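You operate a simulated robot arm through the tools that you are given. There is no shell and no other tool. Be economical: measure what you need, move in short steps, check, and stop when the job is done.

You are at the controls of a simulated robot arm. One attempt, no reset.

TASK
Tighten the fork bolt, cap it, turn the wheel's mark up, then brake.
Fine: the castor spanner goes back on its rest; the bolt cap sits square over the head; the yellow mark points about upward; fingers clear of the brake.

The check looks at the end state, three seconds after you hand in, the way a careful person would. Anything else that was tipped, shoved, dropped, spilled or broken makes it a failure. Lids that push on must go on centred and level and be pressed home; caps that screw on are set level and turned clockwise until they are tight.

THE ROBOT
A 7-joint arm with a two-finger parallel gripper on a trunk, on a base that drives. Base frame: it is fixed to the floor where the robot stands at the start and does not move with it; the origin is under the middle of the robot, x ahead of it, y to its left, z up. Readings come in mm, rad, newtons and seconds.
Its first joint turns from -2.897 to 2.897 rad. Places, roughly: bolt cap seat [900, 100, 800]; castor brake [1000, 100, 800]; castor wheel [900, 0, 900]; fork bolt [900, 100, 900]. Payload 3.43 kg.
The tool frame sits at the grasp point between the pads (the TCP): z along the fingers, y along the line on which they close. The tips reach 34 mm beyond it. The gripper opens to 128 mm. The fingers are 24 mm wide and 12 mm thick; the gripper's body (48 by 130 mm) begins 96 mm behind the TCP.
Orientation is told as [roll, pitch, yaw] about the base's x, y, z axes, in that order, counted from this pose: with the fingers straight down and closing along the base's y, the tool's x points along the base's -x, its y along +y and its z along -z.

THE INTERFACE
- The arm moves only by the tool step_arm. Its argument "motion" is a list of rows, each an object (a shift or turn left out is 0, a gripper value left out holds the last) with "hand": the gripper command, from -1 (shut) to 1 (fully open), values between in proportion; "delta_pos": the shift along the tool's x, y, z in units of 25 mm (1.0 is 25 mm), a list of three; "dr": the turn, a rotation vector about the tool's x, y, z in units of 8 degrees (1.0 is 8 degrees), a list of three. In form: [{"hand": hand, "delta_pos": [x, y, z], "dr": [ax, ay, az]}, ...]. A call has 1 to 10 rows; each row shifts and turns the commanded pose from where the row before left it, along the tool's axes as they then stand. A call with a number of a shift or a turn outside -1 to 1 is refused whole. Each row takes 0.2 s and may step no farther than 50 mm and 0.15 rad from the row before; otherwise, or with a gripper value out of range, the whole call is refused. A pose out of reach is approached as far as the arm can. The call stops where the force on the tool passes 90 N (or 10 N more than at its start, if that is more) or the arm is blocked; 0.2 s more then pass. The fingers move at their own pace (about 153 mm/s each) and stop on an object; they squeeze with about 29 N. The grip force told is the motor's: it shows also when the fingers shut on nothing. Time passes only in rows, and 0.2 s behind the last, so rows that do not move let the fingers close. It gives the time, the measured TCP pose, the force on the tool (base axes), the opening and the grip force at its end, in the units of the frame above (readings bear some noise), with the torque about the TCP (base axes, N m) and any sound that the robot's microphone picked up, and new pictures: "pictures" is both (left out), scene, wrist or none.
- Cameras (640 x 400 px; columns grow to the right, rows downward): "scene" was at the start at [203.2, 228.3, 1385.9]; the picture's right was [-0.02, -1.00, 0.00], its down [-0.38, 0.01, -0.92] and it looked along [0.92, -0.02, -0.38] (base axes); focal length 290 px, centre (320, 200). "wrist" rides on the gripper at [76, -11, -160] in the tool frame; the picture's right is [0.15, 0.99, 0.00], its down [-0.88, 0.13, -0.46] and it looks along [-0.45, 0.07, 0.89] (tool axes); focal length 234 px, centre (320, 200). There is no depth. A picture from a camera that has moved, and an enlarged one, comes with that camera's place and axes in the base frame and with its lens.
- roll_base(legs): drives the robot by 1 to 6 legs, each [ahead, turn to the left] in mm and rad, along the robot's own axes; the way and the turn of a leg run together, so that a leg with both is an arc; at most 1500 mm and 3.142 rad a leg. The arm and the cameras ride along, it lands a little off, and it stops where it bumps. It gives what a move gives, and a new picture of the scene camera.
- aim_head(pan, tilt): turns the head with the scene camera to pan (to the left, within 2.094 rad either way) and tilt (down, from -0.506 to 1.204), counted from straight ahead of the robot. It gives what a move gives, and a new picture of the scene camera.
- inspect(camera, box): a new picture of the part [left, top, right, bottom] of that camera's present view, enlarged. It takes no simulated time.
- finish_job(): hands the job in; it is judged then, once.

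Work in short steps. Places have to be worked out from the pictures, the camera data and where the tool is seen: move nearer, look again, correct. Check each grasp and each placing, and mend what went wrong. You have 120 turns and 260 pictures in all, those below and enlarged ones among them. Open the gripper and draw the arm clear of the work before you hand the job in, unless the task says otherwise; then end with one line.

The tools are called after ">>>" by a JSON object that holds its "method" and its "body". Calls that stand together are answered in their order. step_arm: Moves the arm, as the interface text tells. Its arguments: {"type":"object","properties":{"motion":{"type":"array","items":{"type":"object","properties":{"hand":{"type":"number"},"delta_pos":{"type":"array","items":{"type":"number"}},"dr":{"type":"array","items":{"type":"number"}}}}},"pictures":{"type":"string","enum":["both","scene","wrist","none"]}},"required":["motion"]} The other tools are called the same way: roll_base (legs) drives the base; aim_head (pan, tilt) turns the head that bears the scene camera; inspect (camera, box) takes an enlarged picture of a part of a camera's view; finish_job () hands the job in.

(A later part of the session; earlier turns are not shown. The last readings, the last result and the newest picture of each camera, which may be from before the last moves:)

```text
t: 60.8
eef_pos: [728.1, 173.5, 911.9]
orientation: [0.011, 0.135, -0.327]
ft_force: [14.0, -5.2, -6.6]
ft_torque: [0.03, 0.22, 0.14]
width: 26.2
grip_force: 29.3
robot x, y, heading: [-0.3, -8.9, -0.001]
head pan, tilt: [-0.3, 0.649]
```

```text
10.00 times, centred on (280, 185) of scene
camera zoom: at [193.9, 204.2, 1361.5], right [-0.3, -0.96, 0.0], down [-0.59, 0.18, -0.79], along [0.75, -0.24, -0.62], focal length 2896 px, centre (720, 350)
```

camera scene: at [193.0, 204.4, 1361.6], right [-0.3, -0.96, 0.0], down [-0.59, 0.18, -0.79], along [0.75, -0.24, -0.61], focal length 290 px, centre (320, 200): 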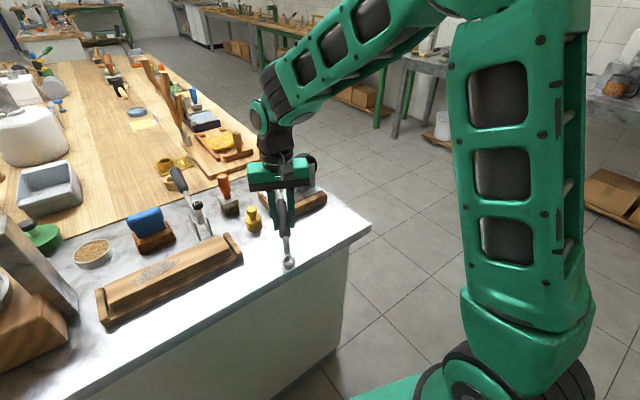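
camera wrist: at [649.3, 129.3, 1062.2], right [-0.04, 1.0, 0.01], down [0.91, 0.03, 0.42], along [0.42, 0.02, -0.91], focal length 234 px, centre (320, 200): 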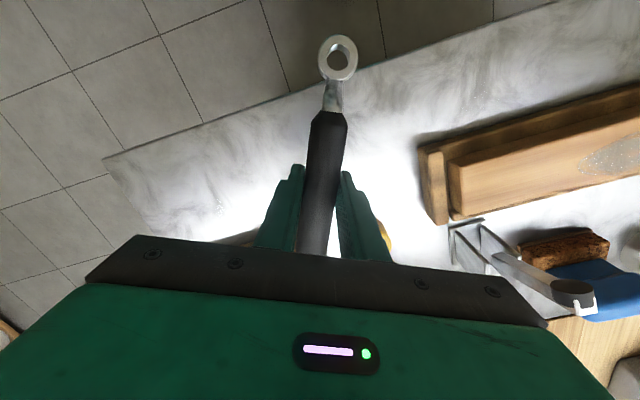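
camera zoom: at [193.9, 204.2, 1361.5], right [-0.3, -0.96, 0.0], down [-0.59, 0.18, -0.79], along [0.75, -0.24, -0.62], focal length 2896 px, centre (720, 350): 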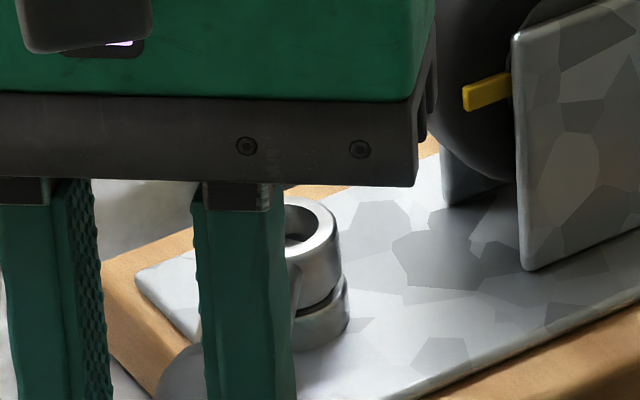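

The ring has risen ~2.5 mm. Relieving the radial pull and continuing with slight ring-up pitch.

>>> {"method": "step_arm", "body": {"motion": [{"delta_pos": [-0.05, 0, -0.01], "dr": [0, -0.1, 0]}, {"delta_pos": [0, 0, -0.07], "dr": [0, -0.1, 0]}, {"delta_pos": [0.0, 0, -0.07], "dr": [0, -0.1, 0]}, {}], "pictures": "none"}}

>>> {"method": "inspect", "body": {"camera": "scene", "box": [250, 165, 310, 205]}}

```text
t: 61.8
eef_pos: [728.7, 174.0, 914.2]
orientation: [0.01, 0.097, -0.327]
ft_force: [-1.7, -1.0, -6.3]
ft_torque: [0.2, 0.8, -0.01]
width: 26.1
grip_force: 29.1
robot x, y, heading: [1.5, -5.1, -0.0]
head pan, tilt: [-0.3, 0.649]
```

```text
10.00 times, centred on (280, 185) of scene
camera zoom: at [193.2, 204.4, 1361.6], right [-0.3, -0.96, 0.0], down [-0.59, 0.18, -0.79], along [0.75, -0.24, -0.62], focal length 2896 px, centre (720, 350)
```

zoom: 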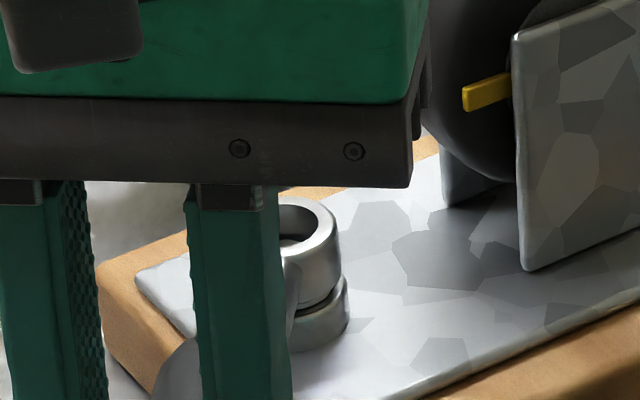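

The ring binds by tilting. I'll rock it: lower the handle ~14 mm to raise the ring's far side, then lift again with the ring-up bias.

>>> {"method": "step_arm", "body": {"motion": [{"delta_pos": [-0.02, 0, 0.2]}, {"delta_pos": [-0.02, 0, 0.2]}, {"delta_pos": [-0.02, 0, 0.2]}, {}], "pictures": "none"}}

>>> {"method": "inspect", "body": {"camera": "scene", "box": [250, 165, 310, 205]}}

```text
t: 62.8
eef_pos: [728.0, 174.1, 899.9]
orientation: [0.011, 0.095, -0.324]
ft_force: [-16.6, 4.0, 4.7]
ft_torque: [-0.11, -0.16, 0.15]
width: 26.3
grip_force: 29.3
robot x, y, heading: [4.2, -5.4, 0.001]
head pan, tilt: [-0.3, 0.649]
```

```text
10.00 times, centred on (280, 185) of scene
camera zoom: at [192.1, 204.5, 1361.7], right [-0.3, -0.96, 0.0], down [-0.59, 0.18, -0.79], along [0.75, -0.24, -0.61], focal length 2896 px, centre (720, 350)
```

zoom: 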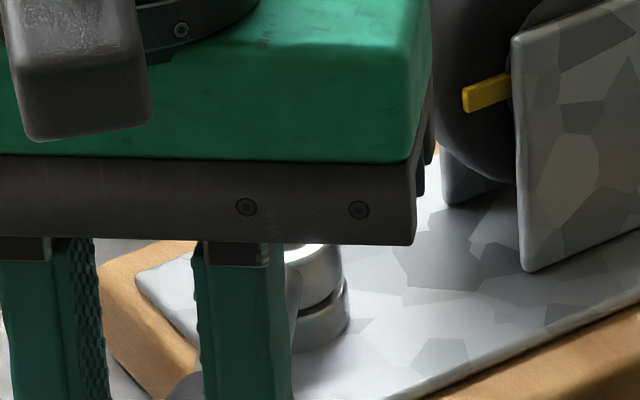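

Now nulling lateral forces at this height (retreat 1.6 mm) before a straight lift.

>>> {"method": "step_arm", "body": {"motion": [{"delta_pos": [0.06, 0.0, -0.05]}, {}], "pictures": "none"}}

```text
t: 63.4
eef_pos: [727.4, 174.0, 901.6]
orientation: [0.01, 0.094, -0.325]
ft_force: [-9.6, 1.5, -4.8]
ft_torque: [0.21, 0.87, 0.2]
width: 25.9
grip_force: 28.8
robot x, y, heading: [3.8, -1.4, 0.001]
head pan, tilt: [-0.3, 0.649]
```

>>> {"method": "step_arm", "body": {"motion": [{"delta_pos": [0.045, 0.0, 0.005], "dr": [0.006, 0, -0.05]}, {}], "pictures": "none"}}

>>> {"method": "inspect", "body": {"camera": "scene", "box": [250, 165, 310, 205]}}

```text
t: 64.0
eef_pos: [727.3, 173.3, 901.7]
orientation: [0.011, 0.091, -0.321]
ft_force: [-0.3, -3.6, -2.8]
ft_torque: [-0.03, 0.37, -0.13]
width: 26.1
grip_force: 28.9
robot x, y, heading: [2.1, -4.6, -0.002]
head pan, tilt: [-0.3, 0.649]
```

```text
10.00 times, centred on (280, 185) of scene
camera zoom: at [193.1, 204.3, 1361.6], right [-0.3, -0.96, 0.0], down [-0.59, 0.18, -0.79], along [0.75, -0.24, -0.62], focal length 2896 px, centre (720, 350)
```

zoom: 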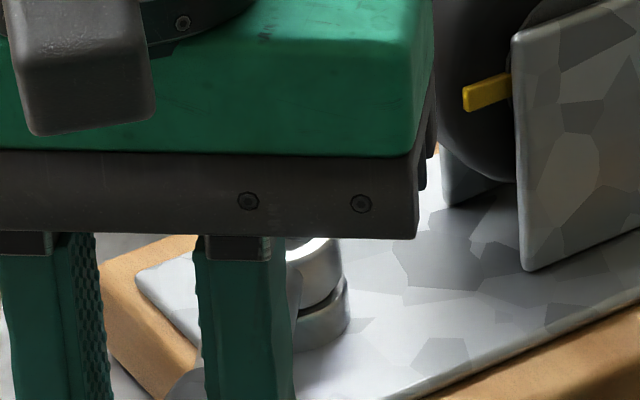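

Loads are tiny. Lifting 5 mm straight with the tangential nulled.

>>> {"method": "step_arm", "body": {"motion": [{"delta_pos": [0.0, -0.025, 0]}, {"delta_pos": [0.008, 0, -0.08]}, {"delta_pos": [0.008, 0, -0.08]}, {"delta_pos": [0.006, 0, -0.06]}, {}], "pictures": "none"}}

>>> {"method": "inspect", "body": {"camera": "scene", "box": [250, 165, 310, 205]}}

```text
t: 65.2
eef_pos: [728.3, 172.7, 906.1]
orientation: [0.011, 0.09, -0.321]
ft_force: [16.4, -6.6, -7.0]
ft_torque: [-0.01, 0.1, 0.16]
width: 26.2
grip_force: 29.2
robot x, y, heading: [3.7, -3.0, -0.002]
head pan, tilt: [-0.3, 0.649]
```

```text
10.00 times, centred on (280, 185) of scene
camera zoom: at [194.0, 204.2, 1361.5], right [-0.3, -0.96, 0.0], down [-0.59, 0.18, -0.79], along [0.75, -0.24, -0.62], focal length 2896 px, centre (720, 350)
```

zoom: 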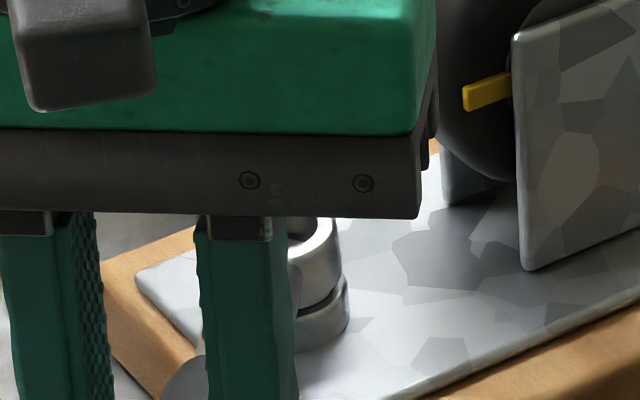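

The radial pull (16 N) appears because lifting tilts the spanner; compensating by moving 1.4 mm toward the bolt and pitching ring-up slightly.

>>> {"method": "step_arm", "body": {"motion": [{"delta_pos": [-0.056, -0.02, -0.006], "dr": [0, -0.15, 0]}, {}], "pictures": "none"}}

>>> {"method": "step_arm", "body": {"motion": [{"dr": [0.0, 0, -0.15]}, {"dr": [0.0, 0, 0.15]}, {}], "pictures": "none"}}

>>> {"method": "inspect", "body": {"camera": "scene", "box": [250, 165, 310, 205]}}

```text
t: 65.8
eef_pos: [726.6, 173.4, 906.3]
orientation: [0.008, 0.076, -0.317]
ft_force: [6.7, -3.3, -7.0]
ft_torque: [0.2, 0.73, 0.11]
width: 26.3
grip_force: 29.2
robot x, y, heading: [2.2, -6.7, 0.001]
head pan, tilt: [-0.3, 0.649]
```

```text
t: 66.6
eef_pos: [726.1, 173.3, 907.3]
orientation: [0.011, 0.074, -0.318]
ft_force: [-4.5, 1.6, -1.3]
ft_torque: [0.1, 0.25, 0.27]
width: 26.2
grip_force: 29.3
robot x, y, heading: [1.7, -3.0, -0.003]
head pan, tilt: [-0.3, 0.649]
```

```text
10.00 times, centred on (280, 185) of scene
camera zoom: at [192.9, 204.4, 1361.6], right [-0.3, -0.96, 0.0], down [-0.59, 0.18, -0.79], along [0.75, -0.24, -0.61], focal length 2896 px, centre (720, 350)
```

zoom: 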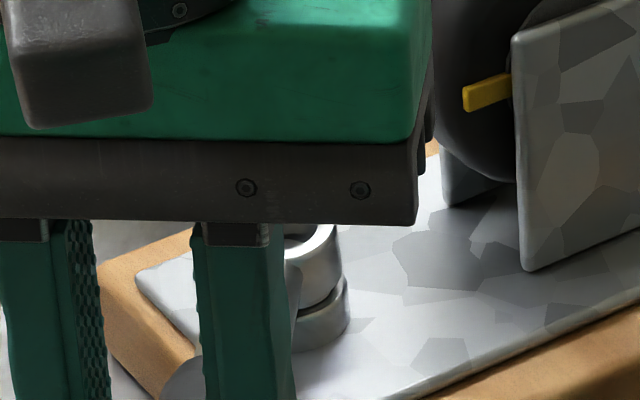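

The yaw wiggle released the binding. Combining small lifts with wiggles.

>>> {"method": "step_arm", "body": {"motion": [{"delta_pos": [0.02, 0, -0.05], "dr": [0, -0.05, -0.15]}, {"delta_pos": [0, 0, -0.05], "dr": [0, 0, 0.15]}, {"delta_pos": [0, 0, -0.05], "dr": [0, -0.05, -0.15]}, {"delta_pos": [0, 0, -0.05], "dr": [0, 0, 0.15]}, {"dr": [0, 0, -0.1]}, {}], "pictures": "none"}}

>>> {"method": "inspect", "body": {"camera": "scene", "box": [250, 165, 310, 205]}}

```text
t: 68.0
eef_pos: [727.7, 172.0, 912.8]
orientation: [0.011, 0.056, -0.306]
ft_force: [-1.8, -3.0, -1.7]
ft_torque: [-0.1, 0.07, -0.39]
width: 26.3
grip_force: 29.1
robot x, y, heading: [4.3, -3.4, 0.003]
head pan, tilt: [-0.3, 0.649]
```

```text
10.00 times, centred on (280, 185) of scene
camera zoom: at [193.0, 204.3, 1361.6], right [-0.3, -0.96, 0.0], down [-0.59, 0.18, -0.79], along [0.75, -0.24, -0.61], focal length 2896 px, centre (720, 350)
```

zoom: 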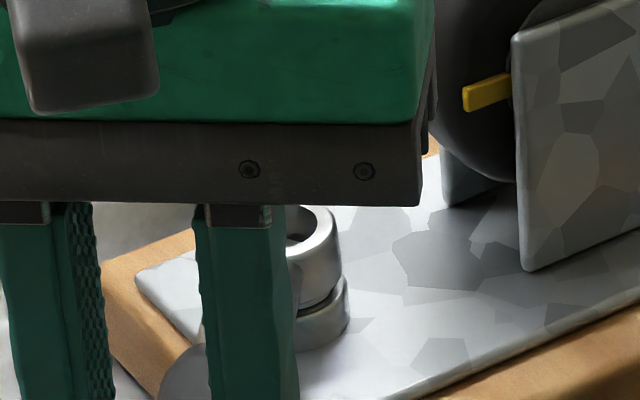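

Forces remain near zero. Continuing the lift with wiggles.

>>> {"method": "step_arm", "body": {"motion": [{"delta_pos": [0, 0, -0.07], "dr": [0, -0.05, 0.12]}, {"delta_pos": [0, 0, -0.07], "dr": [0, 0, -0.12]}, {"delta_pos": [0, 0, -0.07], "dr": [0, -0.05, 0.12]}, {"delta_pos": [0, 0, -0.07], "dr": [0, 0, -0.12]}, {"dr": [0, 0, 0.1]}, {"dr": [0, 0, -0.1]}, {}], "pictures": "none"}}

>>> {"method": "inspect", "body": {"camera": "scene", "box": [250, 165, 310, 205]}}

```text
t: 69.6
eef_pos: [726.9, 172.7, 919.5]
orientation: [0.011, 0.044, -0.306]
ft_force: [0.1, -0.6, -1.9]
ft_torque: [-0.02, 0.04, -0.01]
width: 26.3
grip_force: 28.8
robot x, y, heading: [2.0, -7.5, -0.002]
head pan, tilt: [-0.3, 0.649]
```

```text
10.00 times, centred on (280, 185) of scene
camera zoom: at [193.1, 204.4, 1361.6], right [-0.3, -0.96, 0.0], down [-0.59, 0.18, -0.79], along [0.75, -0.24, -0.61], focal length 2896 px, centre (720, 350)
```

zoom: 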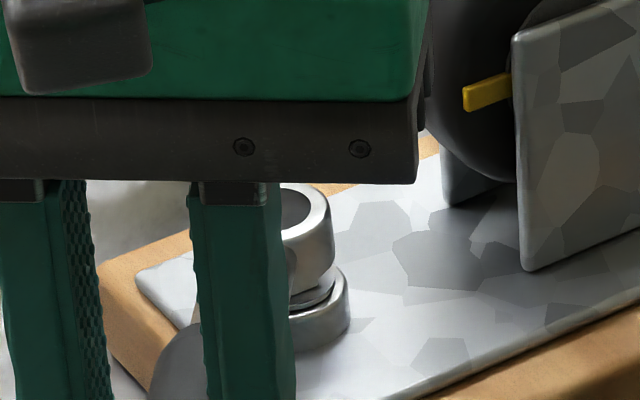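

Free. Lifting clear 40 mm.

>>> {"method": "step_arm", "body": {"motion": [{"delta_pos": [0.01, 0, -0.3]}, {"delta_pos": [0.02, 0, -0.6]}, {"delta_pos": [0.03, 0, -0.8]}, {}], "pictures": "both"}}

>>> {"method": "inspect", "body": {"camera": "scene", "box": [240, 150, 360, 230]}}

```text
t: 70.6
eef_pos: [727.4, 172.0, 961.5]
orientation: [0.01, 0.045, -0.306]
ft_force: [0.2, -0.8, -1.3]
ft_torque: [0.04, 0.05, 0.01]
width: 25.9
grip_force: 29.0
robot x, y, heading: [5.6, -2.0, 0.0]
head pan, tilt: [-0.3, 0.649]
camera scene: at [193.1, 204.4, 1361.6], right [-0.3, -0.96, 0.0], down [-0.59, 0.18, -0.79], along [0.75, -0.24, -0.61], focal length 290 px, centre (320, 200)
camera wrist: at [659.2, 181.2, 1123.5], right [0.16, 0.99, 0.02], down [0.9, -0.15, 0.42], along [0.41, -0.05, -0.91], focal length 234 px, centre (320, 200)
```

scene: 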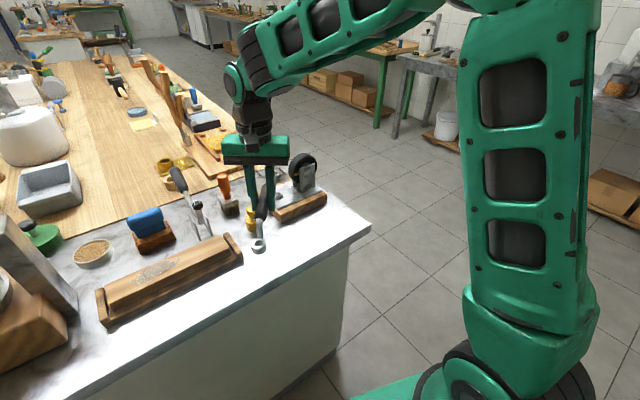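
wrist: 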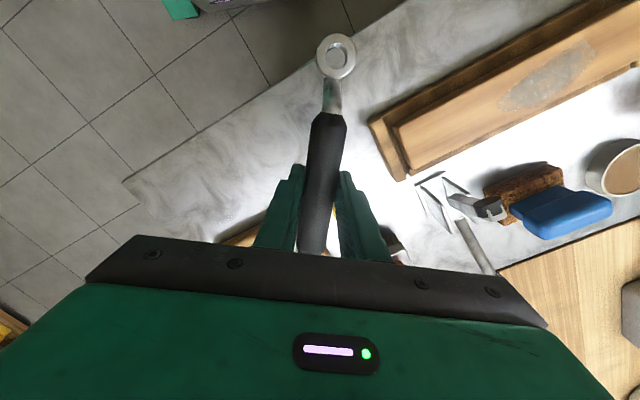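

```text
5.00 times, centred on (300, 190) of scene
camera zoom: at [193.1, 204.4, 1361.6], right [-0.3, -0.96, 0.0], down [-0.59, 0.18, -0.79], along [0.75, -0.24, -0.61], focal length 1448 px, centre (420, 250)
```

zoom: 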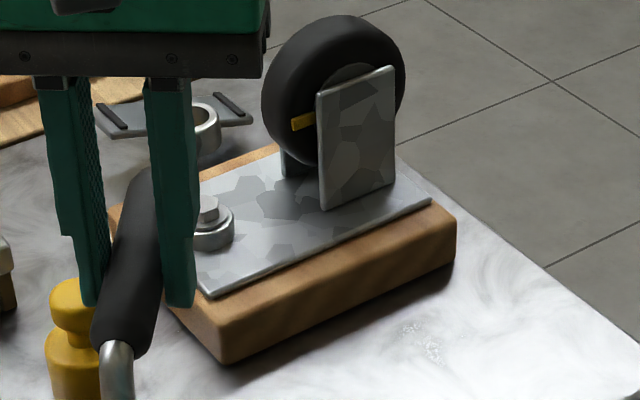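

The spanner is free. Raising it 100 mm more so the sweep clears wheel and clamp, then rotating back toward the rest yaw.

>>> {"method": "step_arm", "body": {"motion": [{"delta_pos": [0.04, 0, -0.9]}, {"delta_pos": [0.04, 0, -0.9]}, {"delta_pos": [0.04, 0, -0.9]}, {"delta_pos": [0.04, 0, -0.9]}, {"dr": [0.05, 0, -1]}, {"dr": [0.05, 0, -1]}, {"dr": [0.05, 0, -1]}, {"dr": [0.05, 0, -1]}, {"dr": [0.05, 0, -1]}, {"dr": [0.05, 0, -1]}], "pictures": "none"}}

>>> {"method": "step_arm", "body": {"motion": [{"dr": [0.05, 0, -1]}, {"dr": [0.05, 0, -1]}, {"dr": [0.05, 0, -1]}, {"dr": [0.05, 0, -1]}, {"dr": [0.05, 0, -1]}, {"dr": [0.05, 0, -1]}, {"dr": [0.05, 0, -1]}, {"dr": [0.05, 0, -1]}, {"dr": [0.05, 0, -1]}, {"dr": [0.035, 0, -0.7]}], "pictures": "none"}}

```text
t: 72.8
eef_pos: [728.0, 171.1, 1051.4]
orientation: [0.003, 0.038, 0.535]
ft_force: [0.1, 0.1, -1.9]
ft_torque: [0.0, 0.0, -0.03]
width: 26.0
grip_force: 28.9
robot x, y, heading: [2.4, -6.4, 0.001]
head pan, tilt: [-0.3, 0.649]
```

```text
t: 75.0
eef_pos: [727.2, 170.9, 1051.5]
orientation: [-0.01, 0.043, 1.889]
ft_force: [-0.2, -0.1, -2.0]
ft_torque: [-0.01, 0.0, 0.01]
width: 26.1
grip_force: 29.3
robot x, y, heading: [0.1, -6.2, -0.002]
head pan, tilt: [-0.3, 0.649]
```

Yaw is back. Translating to above the rest place.

>>> {"method": "step_arm", "body": {"motion": [{"delta_pos": [0.9, 0.13, 0.045]}, {"delta_pos": [0.9, 0.13, 0.045]}, {"delta_pos": [0.9, 0.13, 0.045]}, {"delta_pos": [0.9, 0.13, 0.045]}, {"delta_pos": [0.9, 0.13, 0.045]}, {"delta_pos": [0.9, 0.13, 0.045]}, {"delta_pos": [0.9, 0.13, 0.045]}, {"delta_pos": [0.9, 0.13, 0.045]}, {"delta_pos": [0, 0, 0.9]}, {"delta_pos": [0, 0, 0.9]}], "pictures": "none"}}

>>> {"method": "inspect", "body": {"camera": "scene", "box": [265, 150, 385, 260]}}

```text
t: 77.2
eef_pos: [759.5, -8.6, 1004.9]
orientation: [-0.01, 0.044, 1.887]
ft_force: [0.1, -0.7, -1.5]
ft_torque: [-0.06, -0.03, -0.02]
width: 26.0
grip_force: 29.3
robot x, y, heading: [2.6, -5.1, 0.002]
head pan, tilt: [-0.3, 0.649]
```

```text
3.64 times, centred on (325, 205) of scene
camera zoom: at [192.9, 204.3, 1361.6], right [-0.3, -0.96, 0.0], down [-0.59, 0.18, -0.79], along [0.75, -0.24, -0.61], focal length 1053 px, centre (302, 182)
```

zoom: 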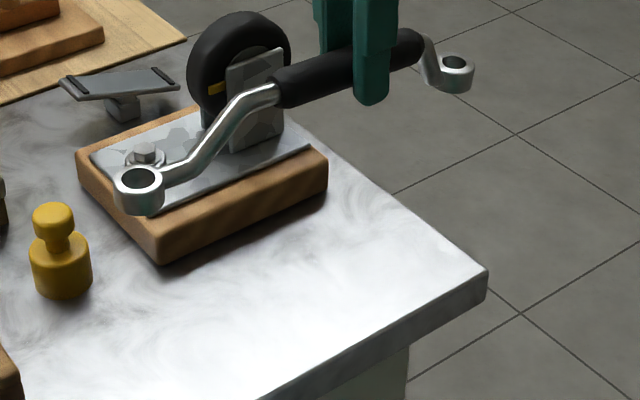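

Slight residual near-ring-up tilt (~2–3°). Pitching 2° and lowering to ~20 mm above the rest height.

>>> {"method": "step_arm", "body": {"motion": [{"dr": [0, 0.25, 0]}, {"delta_pos": [-0.07, 0, 0.85]}, {"delta_pos": [-0.07, 0, 0.85]}, {"delta_pos": [-0.07, 0, 0.85]}, {"delta_pos": [-0.07, 0, 0.85]}, {"delta_pos": [-0.07, 0, 0.85]}, {"delta_pos": [-0.07, 0, 0.85]}, {}], "pictures": "wrist"}}

>>> {"method": "inspect", "body": {"camera": "scene", "box": [265, 170, 385, 270]}}

```text
t: 79.0
eef_pos: [760.6, -7.3, 877.2]
orientation: [-0.009, 0.079, 1.887]
ft_force: [0.7, 0.5, -1.0]
ft_torque: [-0.01, 0.0, -0.02]
width: 26.1
grip_force: 29.4
robot x, y, heading: [0.5, -3.6, 0.002]
head pan, tilt: [-0.3, 0.649]
camera wrist: at [789.3, -64.5, 1041.3], right [-0.89, -0.45, 0.0], down [-0.41, 0.83, 0.38], along [-0.17, 0.34, -0.92], focal length 234 px, centre (320, 200)
```

wrist: 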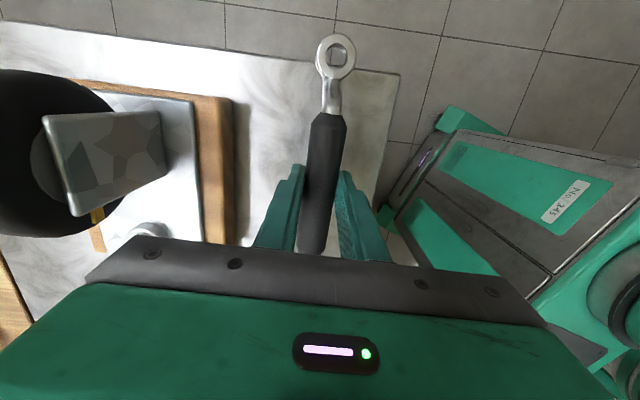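

```text
4.00 times, centred on (325, 220) of scene
camera zoom: at [193.0, 204.3, 1361.6], right [-0.3, -0.96, 0.0], down [-0.59, 0.18, -0.79], along [0.75, -0.24, -0.61], focal length 1158 px, centre (300, 120)
```

zoom: 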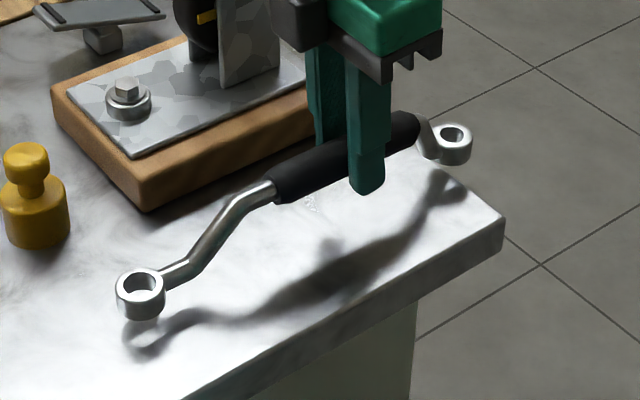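

Descending to contact carefully.

>>> {"method": "step_arm", "body": {"motion": [{"delta_pos": [-0.04, 0, 0.4]}, {"delta_pos": [-0.02, 0, 0.2]}, {"delta_pos": [-0.01, 0, 0.15]}, {}], "pictures": "none"}}

>>> {"method": "inspect", "body": {"camera": "scene", "box": [265, 170, 385, 270]}}

```text
t: 80.0
eef_pos: [763.6, -6.8, 860.6]
orientation: [-0.016, 0.079, 1.889]
ft_force: [8.1, 3.7, 20.8]
ft_torque: [0.05, -0.11, 0.0]
width: 26.6
grip_force: 28.7
robot x, y, heading: [3.2, -2.7, 0.003]
head pan, tilt: [-0.3, 0.649]
```

```text
4.00 times, centred on (325, 220) of scene
camera zoom: at [192.6, 204.5, 1361.7], right [-0.3, -0.96, 0.0], down [-0.59, 0.18, -0.79], along [0.75, -0.24, -0.61], focal length 1158 px, centre (300, 120)
```

zoom: 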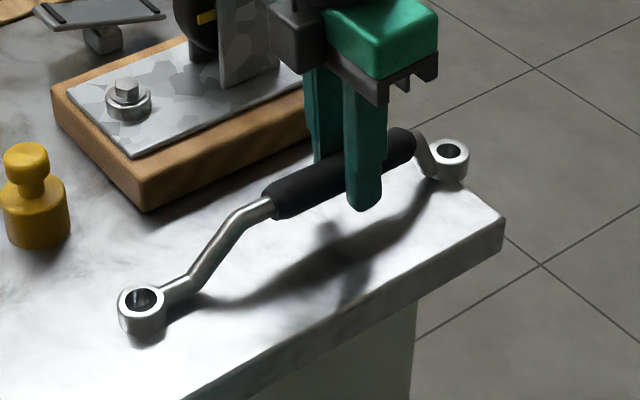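

Both rings touch the table (level). The spanner is about 6 mm further in x and ~1.3° rotated relative to the original picture; correcting, then setting down lightly.

>>> {"method": "step_arm", "body": {"motion": [{"delta_pos": [0.01, 0, -0.2]}, {"delta_pos": [-0.03, 0.23, 0], "dr": [0.01, 0, -0.16]}, {"delta_pos": [-0.005, 0, 0.07]}, {}], "pictures": "none"}}

>>> {"method": "inspect", "body": {"camera": "scene", "box": [270, 170, 380, 260]}}

```text
t: 81.0
eef_pos: [754.8, -9.4, 862.0]
orientation: [-0.009, 0.078, 1.912]
ft_force: [-0.3, -0.2, -1.7]
ft_torque: [-0.04, -0.03, -0.01]
width: 26.2
grip_force: 28.7
robot x, y, heading: [5.5, -4.3, -0.003]
head pan, tilt: [-0.3, 0.649]
```

```text
4.44 times, centred on (325, 215) of scene
camera zoom: at [193.1, 204.3, 1361.6], right [-0.3, -0.96, 0.0], down [-0.59, 0.18, -0.79], along [0.75, -0.24, -0.61], focal length 1287 px, centre (298, 133)
```

zoom: 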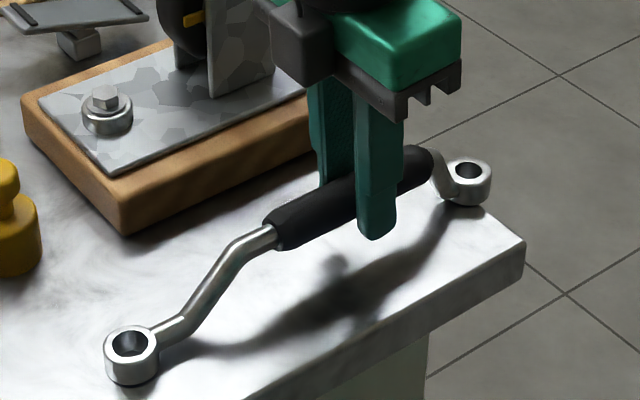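

This matches the original view within 1–3 zoomed pixels. Lowering the last bit to contact.

>>> {"method": "step_arm", "body": {"motion": [{"delta_pos": [-0.003, 0, 0.06]}, {}], "pictures": "none"}}

```text
t: 81.6
eef_pos: [756.0, -9.7, 860.1]
orientation: [-0.01, 0.079, 1.91]
ft_force: [-0.2, -1.1, 1.2]
ft_torque: [0.16, 0.15, 0.0]
width: 26.3
grip_force: 29.0
robot x, y, heading: [0.4, -2.5, -0.004]
head pan, tilt: [-0.3, 0.649]
```

Touching. Opening the fingers partially (55 mm), then rising straight along the tool.

>>> {"method": "step_arm", "body": {"motion": [{"delta_pos": [0, 0, 0.02]}, {"hand": -0.15}, {}, {}, {"delta_pos": [0, 0, -0.5]}, {"delta_pos": [0, 0, -0.9]}, {"delta_pos": [0, 0, -0.9]}, {"delta_pos": [0, 0, -0.9]}, {}], "pictures": "wrist"}}

>>> {"method": "inspect", "body": {"camera": "scene", "box": [270, 170, 380, 260]}}

```text
t: 83.6
eef_pos: [752.9, -3.1, 940.2]
orientation: [-0.01, 0.08, 1.911]
ft_force: [0.3, 0.0, -1.1]
ft_torque: [-0.01, 0.01, 0.01]
width: 54.2
grip_force: 0.1
robot x, y, heading: [1.5, -3.7, 0.003]
head pan, tilt: [-0.3, 0.649]
camera wrist: at [783.5, -59.4, 1104.6], right [-0.88, -0.47, 0.0], down [-0.43, 0.82, 0.38], along [-0.18, 0.34, -0.92], focal length 234 px, centre (320, 200)
```

wrist: 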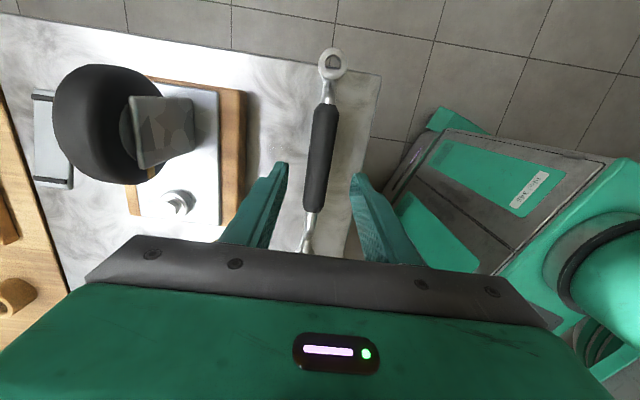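

```text
4.44 times, centred on (325, 215) of scene
camera zoom: at [193.0, 204.3, 1361.6], right [-0.3, -0.96, 0.0], down [-0.59, 0.18, -0.79], along [0.75, -0.24, -0.61], focal length 1287 px, centre (298, 133)
```

zoom: 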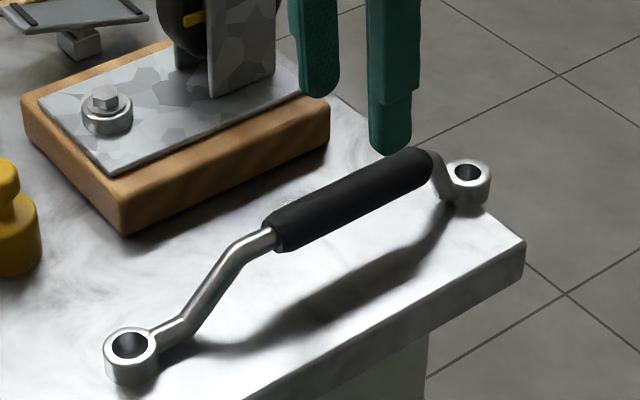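

Spanner is back exactly as it lay. Next the cap: levelling the tool and turning yaw back toward 0 while rising.

>>> {"method": "step_arm", "body": {"motion": [{"delta_pos": [0, 0, -0.8], "dr": [0, -0.62, 0]}, {"delta_pos": [0, 0, -0.8]}, {"delta_pos": [0, 0, -0.8], "dr": [0, 0, 1]}, {"dr": [0, 0, 1]}, {"dr": [0, 0, 1]}, {"dr": [0, 0, 1]}, {"dr": [0, 0, 1]}, {"dr": [0, 0, 1]}, {"dr": [0, 0, 1]}, {"dr": [0, 0, 1]}], "pictures": "none"}}

>>> {"method": "step_arm", "body": {"motion": [{"dr": [0, 0, 1]}, {"dr": [0, 0, 1]}, {"dr": [0, 0, 1]}, {"dr": [0, 0, 1]}, {"dr": [0, 0, 1]}, {"dr": [0, 0, 0.7], "delta_pos": [0, 0.9, 0]}, {"delta_pos": [0, 0.9, 0]}, {"delta_pos": [0, 0.9, 0]}, {"delta_pos": [0, 0.9, 0]}, {"delta_pos": [0, 0.9, 0]}], "pictures": "wrist"}}

>>> {"method": "inspect", "body": {"camera": "scene", "box": [220, 160, 300, 240]}}

```text
t: 85.8
eef_pos: [752.3, -2.2, 999.4]
orientation: [0.002, -0.01, 0.791]
ft_force: [0.8, 1.3, -0.8]
ft_torque: [0.0, -0.02, -0.02]
width: 54.4
grip_force: 0.0
robot x, y, heading: [0.7, -2.3, -0.004]
head pan, tilt: [-0.3, 0.649]
```

```text
t: 88.0
eef_pos: [751.2, 108.3, 999.6]
orientation: [0.011, -0.006, 0.0]
ft_force: [-0.5, 0.4, -0.3]
ft_torque: [0.01, 0.03, -0.03]
width: 54.4
grip_force: 0.1
robot x, y, heading: [1.2, -8.7, 0.002]
head pan, tilt: [-0.3, 0.649]
camera wrist: at [673.3, 95.5, 1158.8], right [-0.14, 0.99, 0.01], down [0.88, 0.12, 0.46], along [0.46, 0.07, -0.89], focal length 234 px, centre (320, 200)
```

wrist: 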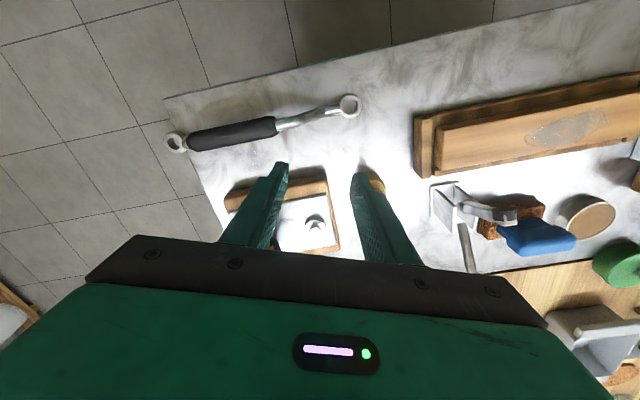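

```text
5.00 times, centred on (260, 200) of scene
camera zoom: at [193.0, 204.2, 1361.6], right [-0.3, -0.96, 0.0], down [-0.59, 0.18, -0.79], along [0.75, -0.24, -0.61], focal length 1448 px, centre (620, 200)
```

zoom: 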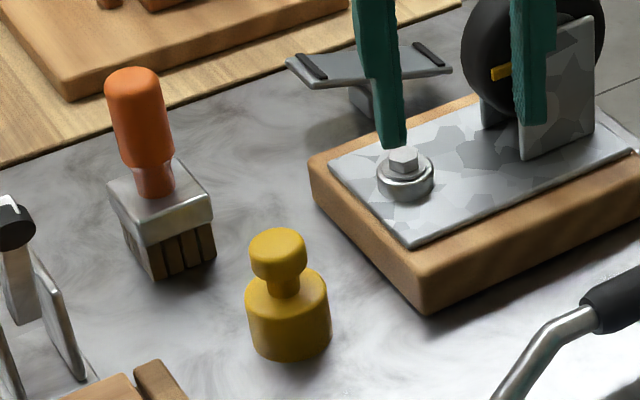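

The cap (46 mm body, 31 mm knob, ~68 mm tall) stands near (820,200). Moving above it, fingers open to about 75 mm.

>>> {"method": "step_arm", "body": {"motion": [{"hand": 0.2, "delta_pos": [-0.68, 0.92, 0.3]}, {"delta_pos": [-0.68, 0.92, 0.3]}, {"delta_pos": [-0.68, 0.92, 0.3]}, {"delta_pos": [-0.68, 0.92, 0.3]}, {}], "pictures": "wrist"}}

>>> {"method": "inspect", "body": {"camera": "scene", "box": [220, 140, 300, 240]}}

```text
t: 89.2
eef_pos: [817.3, 202.3, 973.0]
orientation: [0.011, -0.008, -0.001]
ft_force: [0.1, 0.8, 0.0]
ft_torque: [-0.01, 0.04, 0.0]
width: 76.9
grip_force: 0.0
robot x, y, heading: [-1.4, -7.4, -0.004]
head pan, tilt: [-0.3, 0.649]
camera wrist: at [741.1, 189.0, 1131.5], right [-0.14, 0.99, 0.01], down [0.88, 0.12, 0.46], along [0.46, 0.07, -0.89], focal length 234 px, centre (320, 200)
```

wrist: 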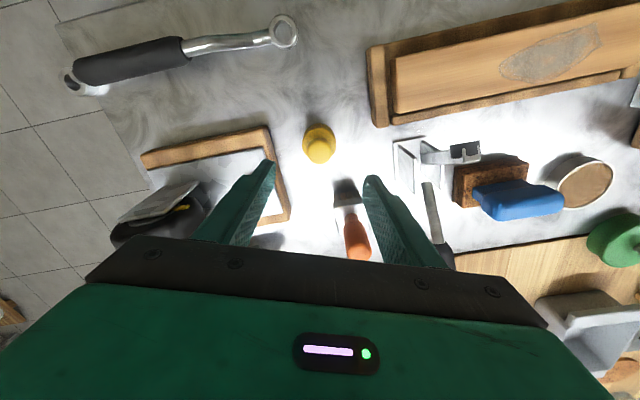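

```text
4.00 times, centred on (260, 190) of scene
camera zoom: at [193.0, 204.4, 1361.6], right [-0.3, -0.96, 0.0], down [-0.59, 0.18, -0.79], along [0.75, -0.24, -0.61], focal length 1158 px, centre (560, 240)
```

zoom: 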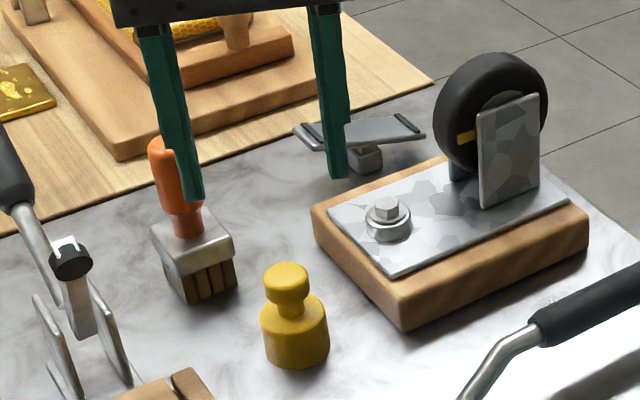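

Wrist view puts the cap near (813,201). Correcting by 3 mm and lowering to just above the knob.

>>> {"method": "step_arm", "body": {"motion": [{"delta_pos": [0.12, -0.05, 0.8]}, {"delta_pos": [0, 0, 0.8]}, {"delta_pos": [0, 0, 0.8]}, {}], "pictures": "wrist"}}

>>> {"method": "inspect", "body": {"camera": "scene", "box": [220, 140, 300, 240]}}

```text
t: 90.2
eef_pos: [814.0, 201.7, 913.7]
orientation: [0.009, -0.007, -0.001]
ft_force: [-0.3, 0.7, 0.1]
ft_torque: [0.02, 0.01, 0.02]
width: 76.8
grip_force: 0.1
robot x, y, heading: [3.5, -5.7, 0.002]
head pan, tilt: [-0.3, 0.649]
camera wrist: at [737.8, 189.7, 1071.0], right [-0.14, 0.99, 0.01], down [0.88, 0.12, 0.46], along [0.46, 0.07, -0.89], focal length 234 px, centre (320, 200)
```

wrist: 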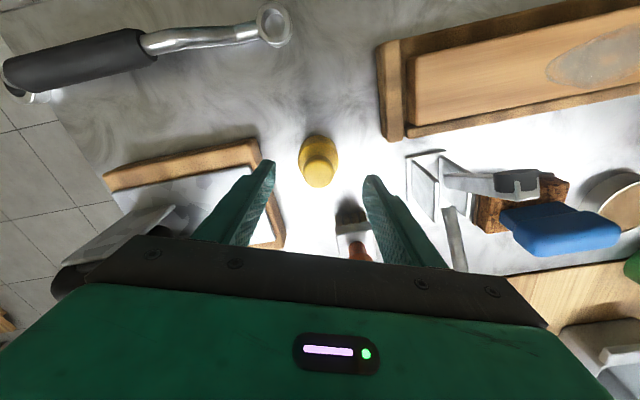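

```text
4.00 times, centred on (260, 190) of scene
camera zoom: at [193.0, 204.4, 1361.6], right [-0.3, -0.96, 0.0], down [-0.59, 0.18, -0.79], along [0.75, -0.24, -0.61], focal length 1158 px, centre (560, 240)
```

zoom: 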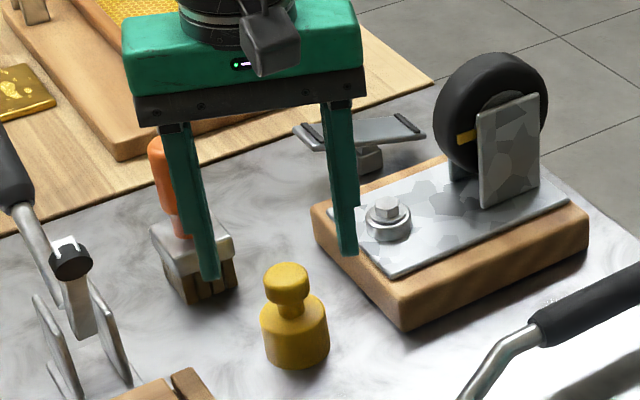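

Aligned with the knob. Lowering around the cap body to TCP z≈840.

>>> {"method": "step_arm", "body": {"motion": [{"delta_pos": [0, -0.05, 0.75]}, {"delta_pos": [0, 0, 0.75]}, {"delta_pos": [0, 0, 0.75]}, {"delta_pos": [0, 0, 0.6]}, {}], "pictures": "wrist"}}

>>> {"method": "inspect", "body": {"camera": "scene", "box": [220, 150, 300, 240]}}

```text
t: 91.4
eef_pos: [815.5, 202.2, 842.3]
orientation: [0.012, -0.007, -0.001]
ft_force: [-0.7, -0.1, -0.1]
ft_torque: [-0.01, -0.02, 0.02]
width: 76.8
grip_force: 0.1
robot x, y, heading: [2.5, -8.2, -0.001]
head pan, tilt: [-0.3, 0.649]
camera wrist: at [739.1, 189.8, 999.8], right [-0.14, 0.99, 0.01], down [0.88, 0.12, 0.46], along [0.46, 0.07, -0.89], focal length 234 px, centre (320, 200)
```

wrist: 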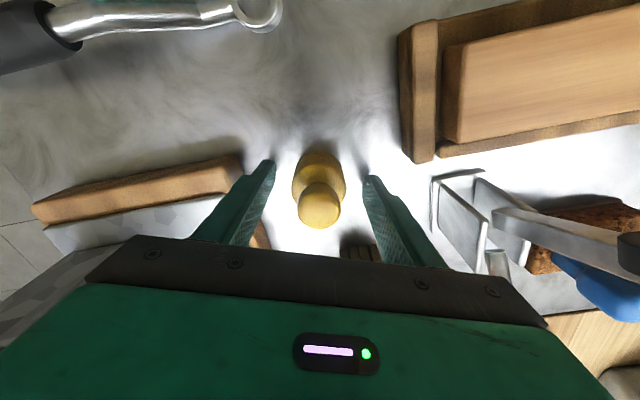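

```text
4.44 times, centred on (260, 195) of scene
camera zoom: at [193.0, 204.4, 1361.6], right [-0.3, -0.96, 0.0], down [-0.59, 0.18, -0.79], along [0.75, -0.24, -0.61], focal length 1287 px, centre (587, 222)
```

zoom: 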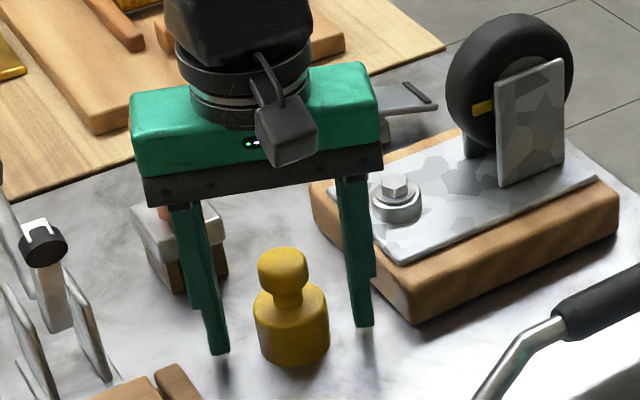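

Nearly centred; nudging 2 mm and closing on the body.

>>> {"method": "step_arm", "body": {"motion": [{"delta_pos": [0.08, -0.03, 0]}, {"hand": -0.2}, {}, {"hand": -1}, {}, {}], "pictures": "wrist"}}

>>> {"method": "inspect", "body": {"camera": "scene", "box": [220, 150, 300, 240]}}

```text
t: 92.8
eef_pos: [814.4, 199.8, 842.4]
orientation: [0.01, -0.006, -0.002]
ft_force: [-0.3, -0.1, -0.4]
ft_torque: [-0.01, -0.02, -0.02]
width: 42.1
grip_force: 29.5
robot x, y, heading: [-2.0, -5.3, -0.005]
head pan, tilt: [-0.3, 0.649]
camera wrist: at [737.5, 188.3, 999.8], right [-0.14, 0.99, 0.01], down [0.88, 0.12, 0.46], along [0.46, 0.07, -0.89], focal length 234 px, centre (320, 200)
```

wrist: 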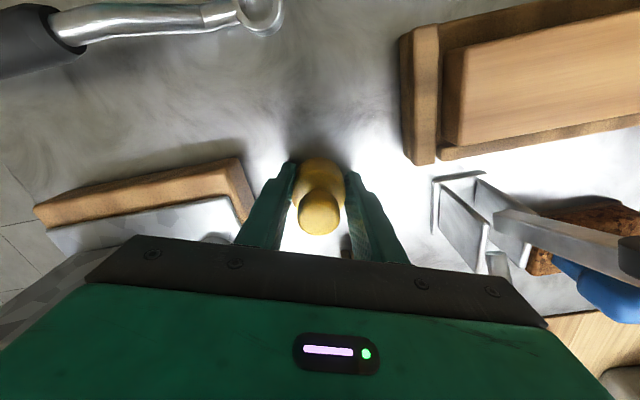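

```text
4.44 times, centred on (260, 195) of scene
camera zoom: at [193.1, 204.4, 1361.6], right [-0.3, -0.96, 0.0], down [-0.59, 0.18, -0.79], along [0.75, -0.24, -0.61], focal length 1287 px, centre (587, 222)
```

zoom: 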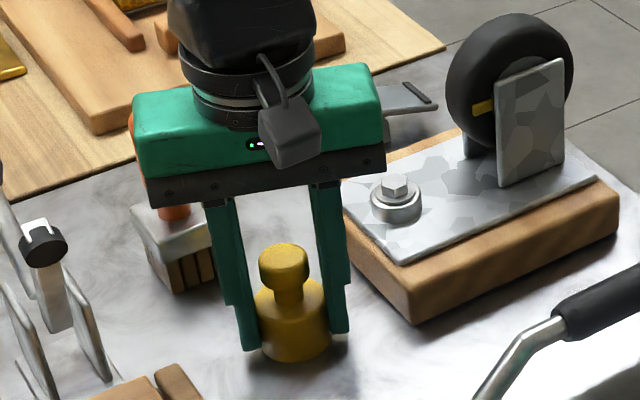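

Gripped (42 mm body). Lifting 85 mm, then carrying over the bolt at about (879.5,119).

>>> {"method": "step_arm", "body": {"motion": [{"delta_pos": [0, 0, -0.4]}, {"delta_pos": [0, 0, -1]}, {"delta_pos": [0, 0, -1]}, {"delta_pos": [0, 0, -1]}, {"delta_pos": [-0.65, -0.81, 0]}, {"delta_pos": [-0.65, -0.81, 0]}, {"delta_pos": [-0.65, -0.81, 0]}, {"delta_pos": [-0.65, -0.81, 0]}, {}], "pictures": "wrist"}}

>>> {"method": "inspect", "body": {"camera": "scene", "box": [250, 150, 330, 210]}}

```text
t: 94.8
eef_pos: [878.8, 119.1, 925.6]
orientation: [0.011, -0.007, -0.002]
ft_force: [-0.4, 0.1, -0.2]
ft_torque: [-0.02, 0.02, -0.03]
width: 41.8
grip_force: 29.4
robot x, y, heading: [-0.3, -5.7, 0.0]
head pan, tilt: [-0.3, 0.649]
camera wrist: at [802.0, 107.6, 1083.4], right [-0.14, 0.99, 0.01], down [0.88, 0.12, 0.46], along [0.46, 0.08, -0.89], focal length 234 px, centre (320, 200)
```

wrist: 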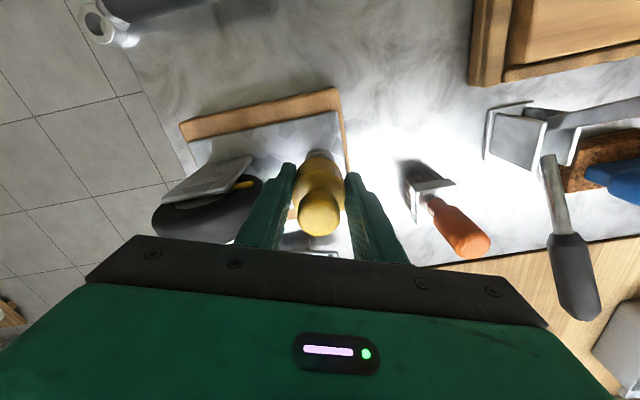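

```text
6.67 times, centred on (290, 180) of scene
camera zoom: at [193.0, 204.4, 1361.6], right [-0.3, -0.96, 0.0], down [-0.59, 0.18, -0.79], along [0.75, -0.24, -0.61], focal length 1930 px, centre (520, 333)
```

zoom: 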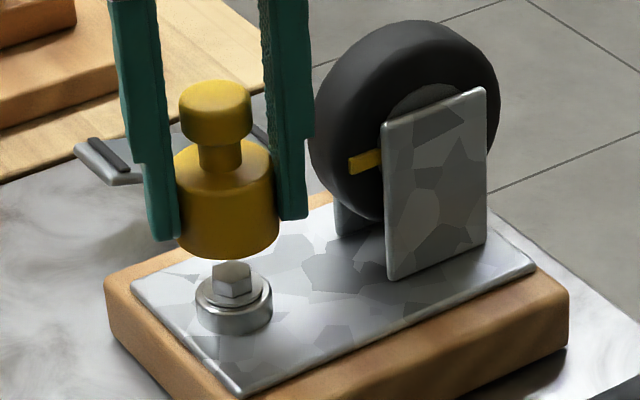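

Alignment looks good: predicted cap bottom at hex height lands within ~3 px of the hex. Lowering 15 mm and re-checking closer.

>>> {"method": "step_arm", "body": {"motion": [{"delta_pos": [0.04, 0, 0.3]}, {"delta_pos": [0, 0, 0.3]}, {}], "pictures": "none"}}

>>> {"method": "inspect", "body": {"camera": "scene", "box": [263, 172, 293, 200]}}

```text
t: 95.6
eef_pos: [877.9, 118.9, 910.3]
orientation: [0.011, -0.007, -0.002]
ft_force: [-0.7, 0.8, 0.0]
ft_torque: [0.02, -0.01, 0.02]
width: 42.1
grip_force: 28.8
robot x, y, heading: [2.4, -4.7, 0.003]
head pan, tilt: [-0.3, 0.649]
```

```text
14.29 times, centred on (278, 186) of scene
camera zoom: at [193.1, 204.4, 1361.6], right [-0.3, -0.96, 0.0], down [-0.59, 0.18, -0.79], along [0.75, -0.24, -0.61], focal length 4137 px, centre (920, 400)
```

zoom: 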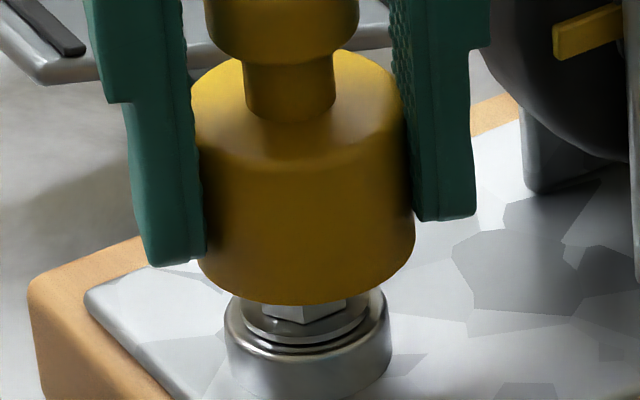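

Fine correction (-1,+1.6) and lowering 5 mm.

>>> {"method": "step_arm", "body": {"motion": [{"delta_pos": [0.04, 0.065, 0]}, {"delta_pos": [0, 0, 0.18]}, {}], "pictures": "none"}}

>>> {"method": "inspect", "body": {"camera": "scene", "box": [263, 172, 293, 200]}}

```text
t: 96.4
eef_pos: [877.5, 121.7, 905.8]
orientation: [0.011, -0.008, -0.001]
ft_force: [0.2, 0.4, -0.9]
ft_torque: [0.0, -0.02, 0.01]
width: 41.9
grip_force: 29.1
robot x, y, heading: [1.9, -5.4, 0.001]
head pan, tilt: [-0.3, 0.649]
```

```text
14.29 times, centred on (278, 186) of scene
camera zoom: at [193.1, 204.4, 1361.6], right [-0.3, -0.96, 0.0], down [-0.59, 0.18, -0.79], along [0.75, -0.24, -0.61], focal length 4137 px, centre (920, 400)
```

zoom: 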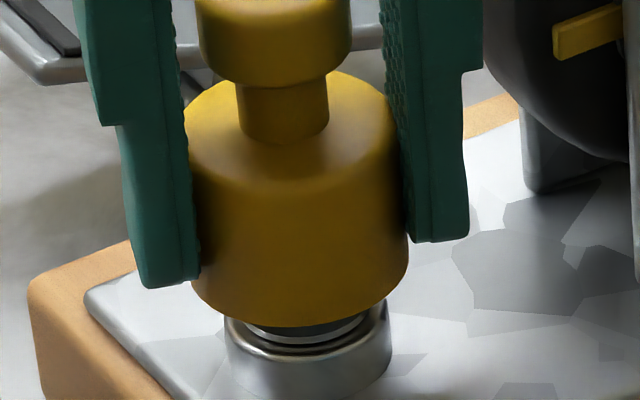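

On target within 0.6 mm. Lowering onto the head gently.

>>> {"method": "step_arm", "body": {"motion": [{"delta_pos": [0, -0.022, 0.1]}, {"delta_pos": [0, 0, 0.1]}, {"delta_pos": [0, 0, 0.1]}, {}], "pictures": "none"}}

>>> {"method": "inspect", "body": {"camera": "scene", "box": [263, 172, 293, 200]}}

```text
t: 97.4
eef_pos: [876.7, 120.5, 897.7]
orientation: [0.008, -0.007, -0.003]
ft_force: [-0.6, -0.6, -0.7]
ft_torque: [0.02, -0.02, -0.04]
width: 42.2
grip_force: 29.1
robot x, y, heading: [-0.7, -2.8, -0.0]
head pan, tilt: [-0.3, 0.649]
```

```text
14.29 times, centred on (278, 186) of scene
camera zoom: at [193.1, 204.4, 1361.6], right [-0.3, -0.96, 0.0], down [-0.59, 0.18, -0.79], along [0.75, -0.24, -0.61], focal length 4137 px, centre (920, 400)
```

zoom: 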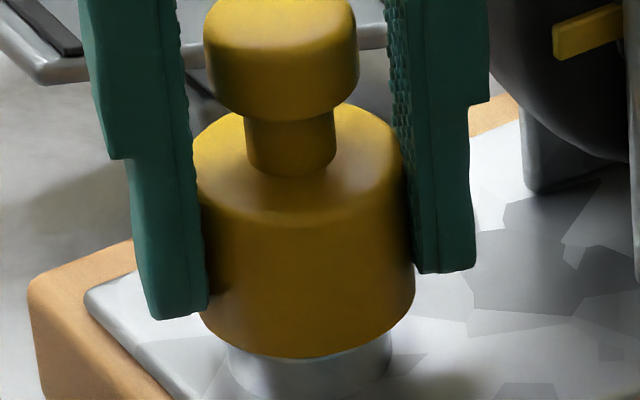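

No contact; the cap is over the hex and concentric with the collar. Continuing down.

>>> {"method": "step_arm", "body": {"motion": [{"delta_pos": [0, 0, 0.1]}, {"delta_pos": [0, 0, 0.1]}, {"delta_pos": [0, 0, 0.08]}, {}], "pictures": "none"}}

>>> {"method": "inspect", "body": {"camera": "scene", "box": [263, 172, 293, 200]}}

```text
t: 98.4
eef_pos: [876.9, 118.6, 891.3]
orientation: [0.011, -0.006, -0.001]
ft_force: [0.6, -0.6, -0.6]
ft_torque: [-0.01, -0.01, 0.01]
width: 42.1
grip_force: 29.4
robot x, y, heading: [-1.3, -6.9, -0.002]
head pan, tilt: [-0.3, 0.649]
```

```text
14.29 times, centred on (278, 186) of scene
camera zoom: at [193.1, 204.4, 1361.6], right [-0.3, -0.96, 0.0], down [-0.59, 0.18, -0.79], along [0.75, -0.24, -0.61], focal length 4137 px, centre (920, 400)
```

zoom: 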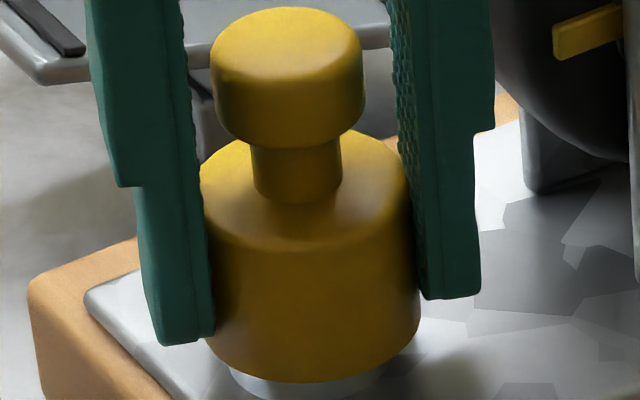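

Cap now over the collar, still force-free. Continuing to the seat.

>>> {"method": "step_arm", "body": {"motion": [{"delta_pos": [0, 0, 0.08]}, {"delta_pos": [0, 0, 0.08]}, {"delta_pos": [0, 0, 0.08]}, {}], "pictures": "none"}}

>>> {"method": "inspect", "body": {"camera": "scene", "box": [263, 172, 293, 204]}}

```text
t: 99.4
eef_pos: [878.2, 121.2, 885.7]
orientation: [0.012, -0.006, -0.003]
ft_force: [0.5, 0.1, -1.0]
ft_torque: [0.02, 0.06, -0.01]
width: 41.8
grip_force: 28.7
robot x, y, heading: [0.9, -9.4, -0.004]
head pan, tilt: [-0.3, 0.649]
```

```text
12.50 times, centred on (278, 188) of scene
camera zoom: at [193.1, 204.4, 1361.6], right [-0.3, -0.96, 0.0], down [-0.59, 0.18, -0.79], along [0.75, -0.24, -0.61], focal length 3620 px, centre (845, 350)
```

zoom: 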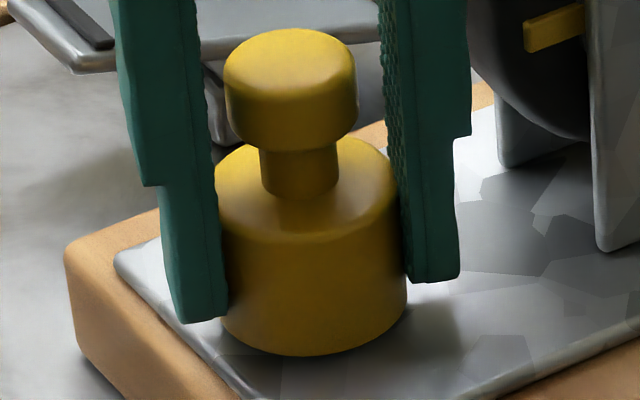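

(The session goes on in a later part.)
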